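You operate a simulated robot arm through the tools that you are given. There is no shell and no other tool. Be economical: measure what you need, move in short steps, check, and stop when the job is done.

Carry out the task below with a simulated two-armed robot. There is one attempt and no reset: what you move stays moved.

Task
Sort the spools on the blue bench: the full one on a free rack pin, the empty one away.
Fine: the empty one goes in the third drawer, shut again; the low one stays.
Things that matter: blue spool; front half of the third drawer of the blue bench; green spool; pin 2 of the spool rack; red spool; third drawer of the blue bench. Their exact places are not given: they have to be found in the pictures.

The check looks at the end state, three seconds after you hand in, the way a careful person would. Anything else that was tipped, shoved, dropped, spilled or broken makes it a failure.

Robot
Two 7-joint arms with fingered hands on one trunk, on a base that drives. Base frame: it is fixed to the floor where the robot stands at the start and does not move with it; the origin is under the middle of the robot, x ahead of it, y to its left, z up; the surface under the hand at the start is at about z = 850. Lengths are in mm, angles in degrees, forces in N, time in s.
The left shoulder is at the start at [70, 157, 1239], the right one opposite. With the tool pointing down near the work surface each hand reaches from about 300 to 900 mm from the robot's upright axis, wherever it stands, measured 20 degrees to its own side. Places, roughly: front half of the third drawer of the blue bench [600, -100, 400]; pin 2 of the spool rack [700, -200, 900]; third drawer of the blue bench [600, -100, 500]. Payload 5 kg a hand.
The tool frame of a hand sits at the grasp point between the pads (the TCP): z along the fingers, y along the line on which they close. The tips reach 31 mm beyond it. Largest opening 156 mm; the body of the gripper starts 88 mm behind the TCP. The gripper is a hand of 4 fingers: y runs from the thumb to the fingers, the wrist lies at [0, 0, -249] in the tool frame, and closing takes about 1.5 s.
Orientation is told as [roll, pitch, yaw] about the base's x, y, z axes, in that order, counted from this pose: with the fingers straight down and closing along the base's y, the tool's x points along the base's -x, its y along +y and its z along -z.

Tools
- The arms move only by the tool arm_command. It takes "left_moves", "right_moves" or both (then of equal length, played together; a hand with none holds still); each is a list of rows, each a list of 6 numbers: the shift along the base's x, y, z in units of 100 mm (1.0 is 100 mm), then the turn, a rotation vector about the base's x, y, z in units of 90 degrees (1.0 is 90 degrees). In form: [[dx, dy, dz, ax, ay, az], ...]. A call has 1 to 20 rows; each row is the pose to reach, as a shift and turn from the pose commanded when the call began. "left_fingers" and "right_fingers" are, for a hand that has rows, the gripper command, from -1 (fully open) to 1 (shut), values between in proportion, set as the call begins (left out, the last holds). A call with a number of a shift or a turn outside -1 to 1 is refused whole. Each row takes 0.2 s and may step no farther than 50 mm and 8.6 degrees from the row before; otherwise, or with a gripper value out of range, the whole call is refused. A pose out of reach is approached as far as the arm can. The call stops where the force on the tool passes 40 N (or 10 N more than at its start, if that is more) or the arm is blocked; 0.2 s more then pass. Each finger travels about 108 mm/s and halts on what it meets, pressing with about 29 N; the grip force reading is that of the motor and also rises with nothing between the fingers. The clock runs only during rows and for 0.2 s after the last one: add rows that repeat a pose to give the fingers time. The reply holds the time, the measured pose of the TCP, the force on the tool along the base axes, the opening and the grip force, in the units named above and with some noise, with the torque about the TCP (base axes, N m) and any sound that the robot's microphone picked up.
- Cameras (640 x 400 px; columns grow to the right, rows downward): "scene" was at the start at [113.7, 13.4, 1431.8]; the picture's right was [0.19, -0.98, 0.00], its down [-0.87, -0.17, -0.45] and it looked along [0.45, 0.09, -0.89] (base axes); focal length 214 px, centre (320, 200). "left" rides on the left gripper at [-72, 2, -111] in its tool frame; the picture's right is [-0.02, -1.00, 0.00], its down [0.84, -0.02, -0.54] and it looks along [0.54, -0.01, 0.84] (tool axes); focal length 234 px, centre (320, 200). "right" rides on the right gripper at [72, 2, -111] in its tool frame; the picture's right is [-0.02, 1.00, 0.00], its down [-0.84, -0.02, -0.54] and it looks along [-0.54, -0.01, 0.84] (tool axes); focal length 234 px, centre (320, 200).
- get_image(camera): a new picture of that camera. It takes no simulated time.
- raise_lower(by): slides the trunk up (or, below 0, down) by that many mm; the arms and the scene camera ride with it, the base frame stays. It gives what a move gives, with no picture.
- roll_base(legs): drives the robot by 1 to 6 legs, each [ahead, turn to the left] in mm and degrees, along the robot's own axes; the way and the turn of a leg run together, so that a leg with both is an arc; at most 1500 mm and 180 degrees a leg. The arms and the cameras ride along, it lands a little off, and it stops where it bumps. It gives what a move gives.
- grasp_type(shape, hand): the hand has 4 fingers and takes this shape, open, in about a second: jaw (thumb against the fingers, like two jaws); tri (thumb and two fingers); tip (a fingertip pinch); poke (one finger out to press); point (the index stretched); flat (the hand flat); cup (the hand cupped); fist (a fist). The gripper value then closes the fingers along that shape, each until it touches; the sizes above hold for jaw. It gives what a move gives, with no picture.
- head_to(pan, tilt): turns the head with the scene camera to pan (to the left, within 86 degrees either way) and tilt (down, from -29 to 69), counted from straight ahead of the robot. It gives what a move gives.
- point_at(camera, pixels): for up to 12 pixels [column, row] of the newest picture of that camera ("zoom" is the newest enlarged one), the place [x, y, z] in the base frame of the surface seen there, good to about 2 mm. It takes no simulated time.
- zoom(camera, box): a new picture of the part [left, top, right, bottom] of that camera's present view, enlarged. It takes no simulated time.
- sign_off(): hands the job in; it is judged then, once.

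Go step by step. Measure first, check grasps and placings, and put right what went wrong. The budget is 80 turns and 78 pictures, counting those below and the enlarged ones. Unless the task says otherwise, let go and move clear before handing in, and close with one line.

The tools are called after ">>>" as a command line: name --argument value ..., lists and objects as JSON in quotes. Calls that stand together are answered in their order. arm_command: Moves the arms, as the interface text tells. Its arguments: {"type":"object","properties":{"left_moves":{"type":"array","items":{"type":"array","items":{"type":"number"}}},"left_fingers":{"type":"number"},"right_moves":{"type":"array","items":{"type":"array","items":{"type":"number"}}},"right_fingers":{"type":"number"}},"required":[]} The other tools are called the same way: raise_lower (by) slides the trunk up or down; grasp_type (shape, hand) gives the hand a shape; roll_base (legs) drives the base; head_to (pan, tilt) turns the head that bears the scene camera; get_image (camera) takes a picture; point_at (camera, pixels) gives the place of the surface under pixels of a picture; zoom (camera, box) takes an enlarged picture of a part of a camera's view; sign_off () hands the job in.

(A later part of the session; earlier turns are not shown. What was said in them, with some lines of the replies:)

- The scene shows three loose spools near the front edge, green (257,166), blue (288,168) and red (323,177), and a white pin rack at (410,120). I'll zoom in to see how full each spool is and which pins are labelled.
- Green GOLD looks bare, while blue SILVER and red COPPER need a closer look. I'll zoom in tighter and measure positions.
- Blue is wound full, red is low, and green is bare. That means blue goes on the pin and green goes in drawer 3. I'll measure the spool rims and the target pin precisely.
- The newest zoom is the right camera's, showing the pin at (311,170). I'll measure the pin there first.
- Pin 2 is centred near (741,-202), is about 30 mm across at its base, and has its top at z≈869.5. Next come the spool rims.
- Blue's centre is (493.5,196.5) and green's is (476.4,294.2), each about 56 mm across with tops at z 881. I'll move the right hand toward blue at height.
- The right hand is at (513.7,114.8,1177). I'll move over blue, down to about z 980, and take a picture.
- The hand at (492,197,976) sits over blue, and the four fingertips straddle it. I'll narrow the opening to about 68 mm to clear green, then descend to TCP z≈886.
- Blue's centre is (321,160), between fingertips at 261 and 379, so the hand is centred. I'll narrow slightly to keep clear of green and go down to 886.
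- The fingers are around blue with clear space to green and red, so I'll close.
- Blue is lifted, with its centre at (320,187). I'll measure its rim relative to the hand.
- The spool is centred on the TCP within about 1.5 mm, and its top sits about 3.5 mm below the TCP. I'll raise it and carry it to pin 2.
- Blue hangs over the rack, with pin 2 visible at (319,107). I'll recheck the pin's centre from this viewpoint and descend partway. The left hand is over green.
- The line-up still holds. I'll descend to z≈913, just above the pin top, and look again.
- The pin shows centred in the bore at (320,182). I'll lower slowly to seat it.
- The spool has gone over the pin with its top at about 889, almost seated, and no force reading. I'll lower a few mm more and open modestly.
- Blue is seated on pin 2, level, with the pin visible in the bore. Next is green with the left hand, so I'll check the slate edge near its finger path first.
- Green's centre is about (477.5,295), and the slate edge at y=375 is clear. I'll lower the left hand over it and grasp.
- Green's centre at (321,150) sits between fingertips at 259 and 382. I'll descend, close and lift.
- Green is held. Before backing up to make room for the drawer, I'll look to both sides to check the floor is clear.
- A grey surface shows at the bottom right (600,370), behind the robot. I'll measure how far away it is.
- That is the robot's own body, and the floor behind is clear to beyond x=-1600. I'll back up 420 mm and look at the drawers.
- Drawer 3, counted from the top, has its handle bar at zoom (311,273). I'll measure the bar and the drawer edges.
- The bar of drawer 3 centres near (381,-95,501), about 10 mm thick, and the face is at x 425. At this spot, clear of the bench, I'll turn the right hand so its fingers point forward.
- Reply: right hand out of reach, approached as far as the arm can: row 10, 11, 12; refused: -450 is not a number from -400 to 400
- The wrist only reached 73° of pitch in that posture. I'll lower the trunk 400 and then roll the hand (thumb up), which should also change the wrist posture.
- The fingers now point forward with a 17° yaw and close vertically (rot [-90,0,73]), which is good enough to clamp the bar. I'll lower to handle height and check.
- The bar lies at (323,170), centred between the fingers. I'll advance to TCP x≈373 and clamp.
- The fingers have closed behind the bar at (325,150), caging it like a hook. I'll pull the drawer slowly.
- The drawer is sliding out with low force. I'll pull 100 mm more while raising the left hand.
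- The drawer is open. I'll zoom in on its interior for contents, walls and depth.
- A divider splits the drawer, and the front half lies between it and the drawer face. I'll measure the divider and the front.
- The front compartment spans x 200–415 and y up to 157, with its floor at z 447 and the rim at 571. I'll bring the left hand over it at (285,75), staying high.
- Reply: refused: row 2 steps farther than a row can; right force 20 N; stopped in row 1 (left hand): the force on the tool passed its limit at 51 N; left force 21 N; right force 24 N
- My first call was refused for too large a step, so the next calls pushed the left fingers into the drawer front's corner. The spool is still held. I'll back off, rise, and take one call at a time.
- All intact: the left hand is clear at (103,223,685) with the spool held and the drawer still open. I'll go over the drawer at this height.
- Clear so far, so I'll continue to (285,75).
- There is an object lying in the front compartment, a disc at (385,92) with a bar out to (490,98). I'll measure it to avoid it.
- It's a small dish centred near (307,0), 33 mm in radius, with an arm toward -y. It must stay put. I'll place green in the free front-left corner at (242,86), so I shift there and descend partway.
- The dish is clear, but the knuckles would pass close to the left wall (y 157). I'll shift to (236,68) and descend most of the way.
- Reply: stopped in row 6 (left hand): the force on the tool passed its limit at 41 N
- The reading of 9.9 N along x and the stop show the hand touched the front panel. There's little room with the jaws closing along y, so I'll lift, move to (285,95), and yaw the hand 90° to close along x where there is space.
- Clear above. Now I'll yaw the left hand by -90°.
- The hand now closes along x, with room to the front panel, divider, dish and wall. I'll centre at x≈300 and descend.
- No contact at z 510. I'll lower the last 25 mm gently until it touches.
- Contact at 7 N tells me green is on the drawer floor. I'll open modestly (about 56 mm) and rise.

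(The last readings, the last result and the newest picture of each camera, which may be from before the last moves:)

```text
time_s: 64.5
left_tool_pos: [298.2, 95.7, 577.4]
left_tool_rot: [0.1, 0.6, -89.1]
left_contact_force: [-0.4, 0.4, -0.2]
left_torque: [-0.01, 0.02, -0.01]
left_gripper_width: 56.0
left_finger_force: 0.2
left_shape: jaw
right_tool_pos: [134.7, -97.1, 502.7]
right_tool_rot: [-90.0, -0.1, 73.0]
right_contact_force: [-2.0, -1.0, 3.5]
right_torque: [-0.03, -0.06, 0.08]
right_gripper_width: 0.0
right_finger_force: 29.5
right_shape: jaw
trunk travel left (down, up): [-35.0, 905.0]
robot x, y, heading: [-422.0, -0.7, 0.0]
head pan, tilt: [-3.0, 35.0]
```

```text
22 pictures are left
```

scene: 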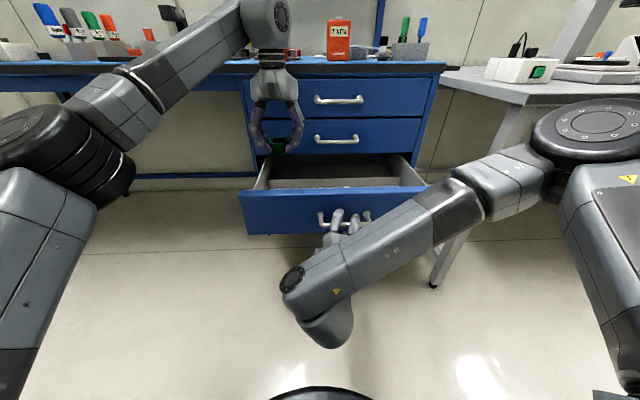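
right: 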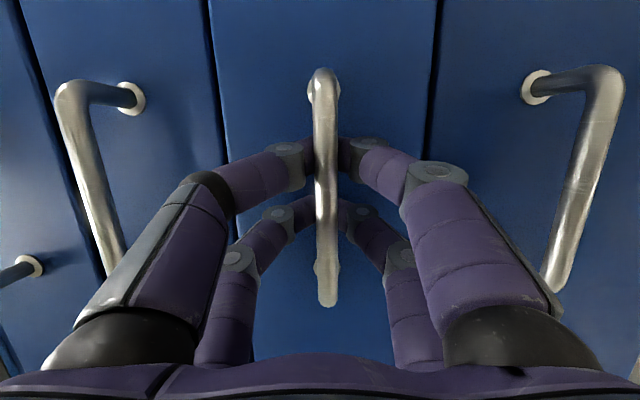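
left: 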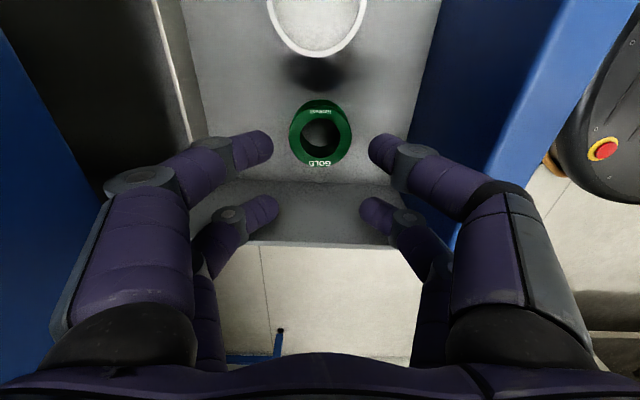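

Green stands upright in the front compartment at (320,133), clear of the dish. I'll raise the left hand and move it back, out and away.

>>> arm_command --left_moves '[[0, 0, 0.45, 0, 0, 0], [0, 0, 0.9, 0, 0, 0], [-0.3, 0.1, 1, 0, 0, 0], [-0.65, 0.4, 1, 0, 0, 0], [-1, 0.7, 1, 0, 0, 0]]'

>>> arm_command --left_moves '[[-0.35, 0.3, 0, 0, 0, 0], [-0.65, 0.6, 0, 0, 0, 0], [-0.95, 0.9, 0, 0, 0, 0], [-1, 1, 0, 0, 0, 0]]'

>>> head_to --pan -5 --tilt 50

>>> get_image --camera "scene"

>>> get_image --camera "right"

```text
time_s: 65.7
left_tool_pos: [198.4, 167.1, 677.7]
left_tool_rot: [0.3, 0.5, -89.1]
left_contact_force: [0.9, -0.9, -0.1]
left_torque: [0.06, 0.05, 0.0]
left_gripper_width: 55.7
left_finger_force: 0.0
left_shape: jaw
right_tool_pos: [134.7, -97.2, 501.2]
right_tool_rot: [-89.9, -0.1, 72.9]
right_contact_force: [-1.6, 2.1, 3.8]
right_torque: [-0.02, -0.04, 0.12]
right_gripper_width: 0.0
right_finger_force: 29.0
right_shape: jaw
trunk travel left (down, up): [-35.0, 905.0]
robot x, y, heading: [-427.1, 0.7, 0.0]
head pan, tilt: [-3.0, 35.0]
```

```text
time_s: 66.7
left_tool_pos: [99.9, 266.7, 678.0]
left_tool_rot: [0.3, 0.5, -89.3]
left_contact_force: [-0.2, 0.4, -0.2]
left_torque: [0.02, 0.01, -0.04]
left_gripper_width: 56.0
left_finger_force: 0.0
left_shape: jaw
right_tool_pos: [136.7, -98.7, 502.7]
right_tool_rot: [-90.0, -0.2, 72.9]
right_contact_force: [0.2, 0.2, 2.2]
right_torque: [-0.05, -0.05, 0.06]
right_gripper_width: 0.0
right_finger_force: 29.0
right_shape: jaw
trunk travel left (down, up): [-35.0, 905.0]
robot x, y, heading: [-426.7, -1.9, -0.2]
head pan, tilt: [-3.0, 35.0]
```

```text
time_s: 67.5
left_tool_pos: [101.2, 265.9, 678.3]
left_tool_rot: [0.3, 0.5, -89.1]
left_contact_force: [0.5, -0.6, 0.3]
left_torque: [0.01, 0.02, 0.01]
left_gripper_width: 55.6
left_finger_force: 0.1
left_shape: jaw
right_tool_pos: [135.5, -96.9, 503.2]
right_tool_rot: [-90.0, -0.2, 72.8]
right_contact_force: [1.2, -0.8, 1.1]
right_torque: [-0.07, -0.03, 0.09]
right_gripper_width: 0.2
right_finger_force: 29.6
right_shape: jaw
trunk travel left (down, up): [-35.0, 905.0]
robot x, y, heading: [-426.7, 0.0, 0.1]
head pan, tilt: [-5.0, 50.0]
```

```text
21 pictures are left
```

scene: 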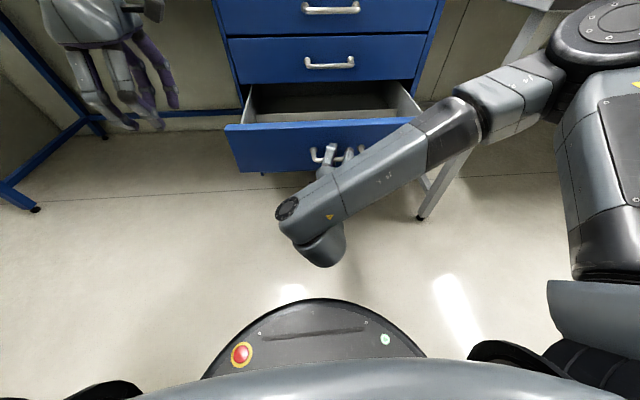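

```text
20 pictures are left
```

right: 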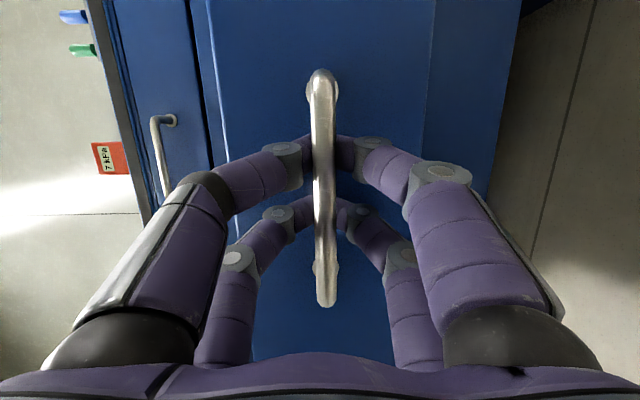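

The left hand is clear. I'll push the drawer in slowly with the caged right hand, about 249 mm in all.

>>> arm_command --right_moves '[[0.05, 0, 0, 0, 0, 0], [0.1, 0, 0, 0, 0, 0], [0.15, 0, 0, 0, 0, 0], [0.2, 0, 0, 0, 0, 0], [0.25, 0, 0, 0, 0, 0], [0.3, 0, 0, 0, 0, 0], [0.35, 0, 0, 0, 0, 0], [0.4, 0, 0, 0, 0, 0], [0.45, 0, 0, 0, 0, 0], [0.5, 0, 0, 0, 0, 0], [0.55, 0, 0, 0, 0, 0], [0.6, 0, 0, 0, 0, 0], [0.65, 0, 0, 0, 0, 0], [0.7, 0, 0, 0, 0, 0], [0.75, 0, 0, 0, 0, 0], [0.8, 0, 0, 0, 0, 0], [0.85, 0, 0, 0, 0, 0], [0.9, 0, 0, 0, 0, 0], [0.95, 0, 0, 0, 0, 0], [1, 0, 0, 0, 0, 0]]'

>>> zoom --camera "scene" --box '[200, 60, 440, 200]'

```text
time_s: 71.7
left_tool_pos: [99.8, 265.7, 677.9]
left_tool_rot: [0.3, 0.6, -89.1]
left_contact_force: [0.1, -0.5, 0.2]
left_torque: [0.03, 0.0, -0.01]
left_gripper_width: 56.2
left_finger_force: 0.1
left_shape: jaw
right_tool_pos: [235.3, -97.3, 501.8]
right_tool_rot: [-90.0, -0.1, 72.9]
right_contact_force: [-3.7, 0.7, 2.7]
right_torque: [0.0, 0.0, 0.22]
right_gripper_width: 0.2
right_finger_force: 29.1
right_shape: jaw
trunk travel left (down, up): [-35.0, 905.0]
robot x, y, heading: [-429.6, 2.9, -0.2]
head pan, tilt: [-5.0, 50.0]
```

```text
2.67 times, centred on (320, 130) of scene
```

zoom: 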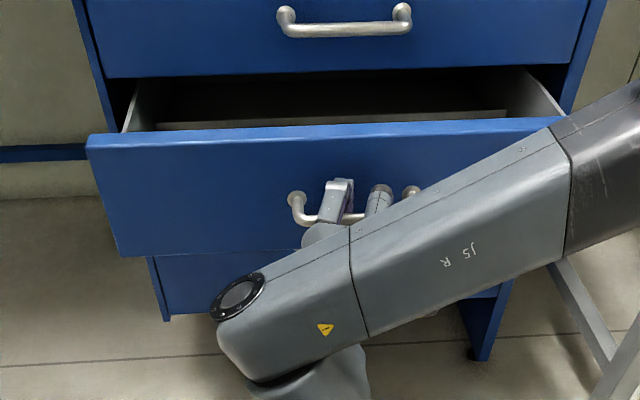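

The drawer moves in smoothly at about 4 N. I'll continue.

>>> arm_command --right_moves '[[0.05, 0, 0, 0, 0, 0], [0.1, 0, 0, 0, 0, 0], [0.15, 0, 0, 0, 0, 0], [0.2, 0, 0, 0, 0, 0], [0.25, 0, 0, 0, 0, 0], [0.3, 0, 0, 0, 0, 0], [0.35, 0, 0, 0, 0, 0], [0.4, 0, 0, 0, 0, 0], [0.45, 0, 0, 0, 0, 0], [0.5, 0, 0, 0, 0, 0], [0.55, 0, 0, 0, 0, 0], [0.6, 0, 0, 0, 0, 0], [0.65, 0, 0, 0, 0, 0], [0.7, 0, 0, 0, 0, 0], [0.75, 0, 0, 0, 0, 0], [0.8, 0, 0, 0, 0, 0], [0.85, 0, 0, 0, 0, 0], [0.9, 0, 0, 0, 0, 0], [0.95, 0, 0, 0, 0, 0], [1, 0, 0, 0, 0, 0]]'

>>> arm_command --right_moves '[[0.05, 0, 0, 0, 0, 0], [0.1, 0, 0, 0, 0, 0], [0.15, 0, 0, 0, 0, 0], [0.2, 0, 0, 0, 0, 0], [0.25, 0, 0, 0, 0, 0], [0.3, 0, 0, 0, 0, 0], [0.35, 0, 0, 0, 0, 0], [0.4, 0, 0, 0, 0, 0], [0.45, 0, 0, 0, 0, 0], [0.5, 0, 0, 0, 0, 0], [0.54, 0, 0, 0, 0, 0], [0.57, 0, 0, 0, 0, 0], [0.6, 0, 0, 0, 0, 0]]'

>>> zoom --camera "scene" --box '[200, 60, 440, 200]'

```text
time_s: 75.9
left_tool_pos: [99.5, 266.3, 678.9]
left_tool_rot: [0.2, 0.6, -89.1]
left_contact_force: [0.0, 0.4, 0.7]
left_torque: [0.01, -0.01, -0.01]
left_gripper_width: 56.2
left_finger_force: 0.0
left_shape: jaw
right_tool_pos: [335.2, -98.1, 502.3]
right_tool_rot: [-90.1, -0.1, 72.8]
right_contact_force: [-2.6, -2.3, 3.1]
right_torque: [-0.01, -0.06, 0.09]
right_gripper_width: 0.0
right_finger_force: 29.1
right_shape: jaw
trunk travel left (down, up): [-35.0, 905.0]
robot x, y, heading: [-425.3, -0.7, 0.2]
head pan, tilt: [-5.0, 50.0]
```

```text
time_s: 78.2
left_tool_pos: [98.5, 264.7, 680.0]
left_tool_rot: [0.4, 0.4, -89.2]
left_contact_force: [-0.1, 0.3, -0.2]
left_torque: [0.02, -0.02, -0.02]
left_gripper_width: 55.9
left_finger_force: 0.1
left_shape: jaw
right_tool_pos: [384.3, -98.1, 501.7]
right_tool_rot: [-90.0, -0.1, 72.8]
right_contact_force: [-16.8, -1.9, 7.6]
right_torque: [-0.01, -0.23, 0.27]
right_gripper_width: 0.0
right_finger_force: 28.9
right_shape: jaw
trunk travel left (down, up): [-35.0, 905.0]
robot x, y, heading: [-428.0, 1.3, -0.0]
head pan, tilt: [-5.0, 50.0]
stopped in row 11 (right hand): the force on the tool passed its limit at 46 N (the readings are from after the stop); the commanded pose is now the measured one
```

```text
2.67 times, centred on (320, 130) of scene
```

zoom: 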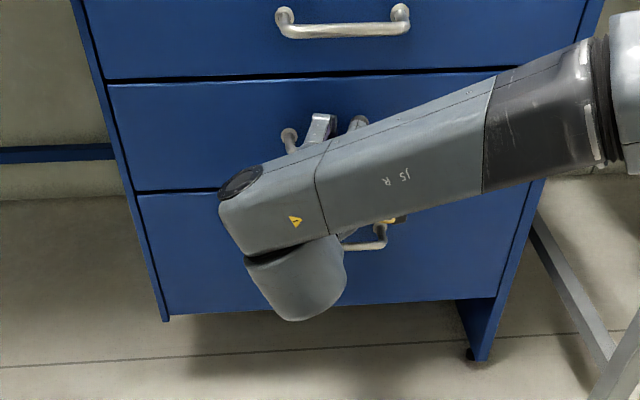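

The face is flush, and the stop came at 46 N, so the drawer is shut. I'll ease back 4 mm, open the fingers and withdraw straight back.

>>> arm_command --right_moves '[[-0.04, 0, 0, 0, 0, 0], [-0.04, 0, 0, 0, 0, 0], [-0.04, 0, 0, 0, 0, 0], [-0.04, 0, 0, 0, 0, 0], [-0.04, 0, 0, 0, 0, 0], [-0.04, 0, 0, 0, 0, 0]]' --right_fingers 0.1

>>> get_image --camera "right"

```text
time_s: 79.6
left_tool_pos: [99.2, 265.0, 677.5]
left_tool_rot: [0.3, 0.5, -89.1]
left_contact_force: [0.9, -0.5, -0.4]
left_torque: [0.03, -0.01, 0.0]
left_gripper_width: 56.4
left_finger_force: 0.0
left_shape: jaw
right_tool_pos: [381.4, -97.2, 498.7]
right_tool_rot: [-89.8, 0.0, 72.9]
right_contact_force: [-0.1, -0.1, -0.3]
right_torque: [0.01, -0.01, -0.03]
right_gripper_width: 70.0
right_finger_force: 0.0
right_shape: jaw
trunk travel left (down, up): [-35.0, 905.0]
robot x, y, heading: [-425.9, -0.1, 0.1]
head pan, tilt: [-5.0, 50.0]
```

```text
17 pictures are left
```

right: 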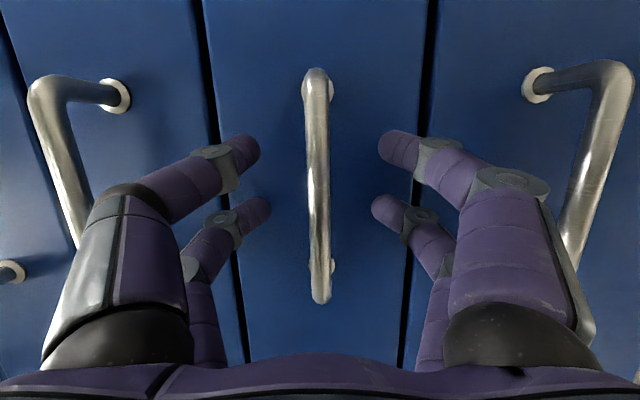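

The fingers are open and free of the bar at (318,180). I'll withdraw straight back and inspect.

>>> arm_command --right_moves '[[-0.25, 0, 0, 0, 0, 0], [-0.5, 0, 0, 0, 0, 0], [-0.75, 0, 0, 0, 0, 0], [-1, 0, 0, 0, 0, 0]]'

>>> arm_command --right_moves '[[-0.3, -0.3, 0, 0, 0, 0], [-0.6, -0.6, 0, 0, 0, 0], [-0.6, -1, 0, 0, 0, 0]]'

>>> zoom --camera "scene" --box '[200, 0, 440, 200]'

>>> point_at --camera "zoom" --pixels '[[140, 210], [140, 270], [300, 215], [300, 130], [180, 300], [430, 120], [420, 180]]'

```text
time_s: 80.6
left_tool_pos: [100.5, 266.8, 677.6]
left_tool_rot: [0.3, 0.4, -89.2]
left_contact_force: [-1.0, -0.1, 0.5]
left_torque: [-0.02, 0.01, 0.03]
left_gripper_width: 55.9
left_finger_force: 0.2
left_shape: jaw
right_tool_pos: [281.6, -97.3, 499.0]
right_tool_rot: [-89.8, 0.1, 72.8]
right_contact_force: [-0.9, 0.8, 0.0]
right_torque: [-0.03, 0.03, -0.02]
right_gripper_width: 69.4
right_finger_force: 0.0
right_shape: jaw
trunk travel left (down, up): [-35.0, 905.0]
robot x, y, heading: [-426.7, 2.1, -0.2]
head pan, tilt: [-5.0, 50.0]
```

```text
time_s: 81.4
left_tool_pos: [99.8, 265.6, 678.9]
left_tool_rot: [0.3, 0.5, -89.3]
left_contact_force: [1.4, 0.0, 1.0]
left_torque: [-0.03, -0.01, -0.01]
left_gripper_width: 56.0
left_finger_force: 0.1
left_shape: jaw
right_tool_pos: [223.2, -199.8, 501.1]
right_tool_rot: [-89.8, -0.1, 72.8]
right_contact_force: [0.3, -0.9, -0.2]
right_torque: [0.02, 0.0, 0.02]
right_gripper_width: 69.7
right_finger_force: 0.0
right_shape: jaw
trunk travel left (down, up): [-35.0, 905.0]
robot x, y, heading: [-427.1, -1.7, -0.0]
head pan, tilt: [-5.0, 50.0]
```

```text
2.00 times, centred on (320, 100) of scene
```

zoom: 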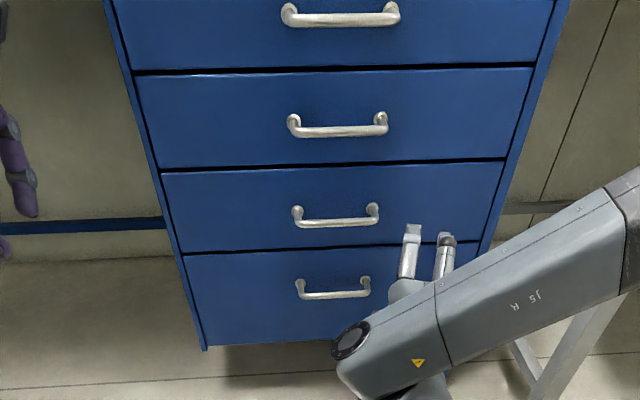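

```text
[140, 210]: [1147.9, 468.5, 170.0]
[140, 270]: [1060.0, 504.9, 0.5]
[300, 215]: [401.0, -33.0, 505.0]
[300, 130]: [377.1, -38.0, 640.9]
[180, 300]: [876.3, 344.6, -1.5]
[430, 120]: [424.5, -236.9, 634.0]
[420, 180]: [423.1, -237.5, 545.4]
```

Drawer 3's face at x≈423 is flush with drawer 2's at 424.5. I'll raise the trunk for a last look at the bench top.

>>> raise_lower --by 400

>>> head_to --pan -5 --tilt 35

>>> zoom --camera "scene" --box '[200, 60, 440, 200]'

>>> get_image --camera "scene"

```text
time_s: 85.3
left_tool_pos: [99.6, 265.4, 1078.9]
left_tool_rot: [0.4, 0.4, -89.2]
left_contact_force: [-0.3, 0.8, 0.4]
left_torque: [-0.02, -0.01, 0.0]
left_gripper_width: 56.0
left_finger_force: 0.0
left_shape: jaw
right_tool_pos: [222.2, -198.0, 901.1]
right_tool_rot: [-89.8, 0.1, 72.8]
right_contact_force: [-0.1, 0.8, 0.0]
right_torque: [0.01, 0.0, 0.01]
right_gripper_width: 69.7
right_finger_force: 0.1
right_shape: jaw
trunk travel left (down, up): [-435.0, 505.0]
robot x, y, heading: [-426.7, 2.0, 0.0]
head pan, tilt: [-5.0, 50.0]
```

```text
time_s: 86.0
left_tool_pos: [100.1, 264.5, 1078.0]
left_tool_rot: [0.4, 0.5, -89.2]
left_contact_force: [-0.3, -0.6, -0.3]
left_torque: [0.01, -0.02, 0.01]
left_gripper_width: 55.8
left_finger_force: 0.1
left_shape: jaw
right_tool_pos: [221.9, -199.6, 900.6]
right_tool_rot: [-89.9, 0.0, 72.8]
right_contact_force: [-0.1, -0.2, -0.6]
right_torque: [0.01, 0.0, -0.02]
right_gripper_width: 69.4
right_finger_force: 0.1
right_shape: jaw
trunk travel left (down, up): [-435.0, 505.0]
robot x, y, heading: [-428.7, -1.9, -0.1]
head pan, tilt: [-5.0, 35.0]
```

```text
2.67 times, centred on (320, 130) of scene
```

zoom: 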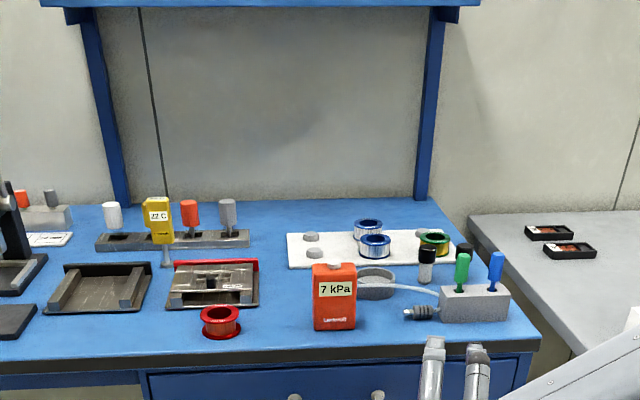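

```text
14 pictures are left
```

scene: 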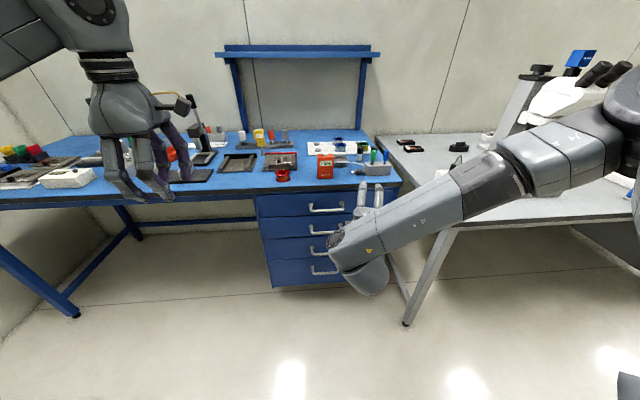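

The final views show blue seated on pin 2, red where it was, and the rest of the bench undisturbed. Drawer 3 is shut with green inside, and both hands are clear, so I'm handing in.

>>> sign_off

```text
The job is handed in.
```

The full blue spool is on pin 2 of the rack, the empty green one is in the front half of the shut third drawer, and the low red one was left where it was. On the way, the left hand bumped the open drawer's front twice; I saw nothing displaced or damaged.
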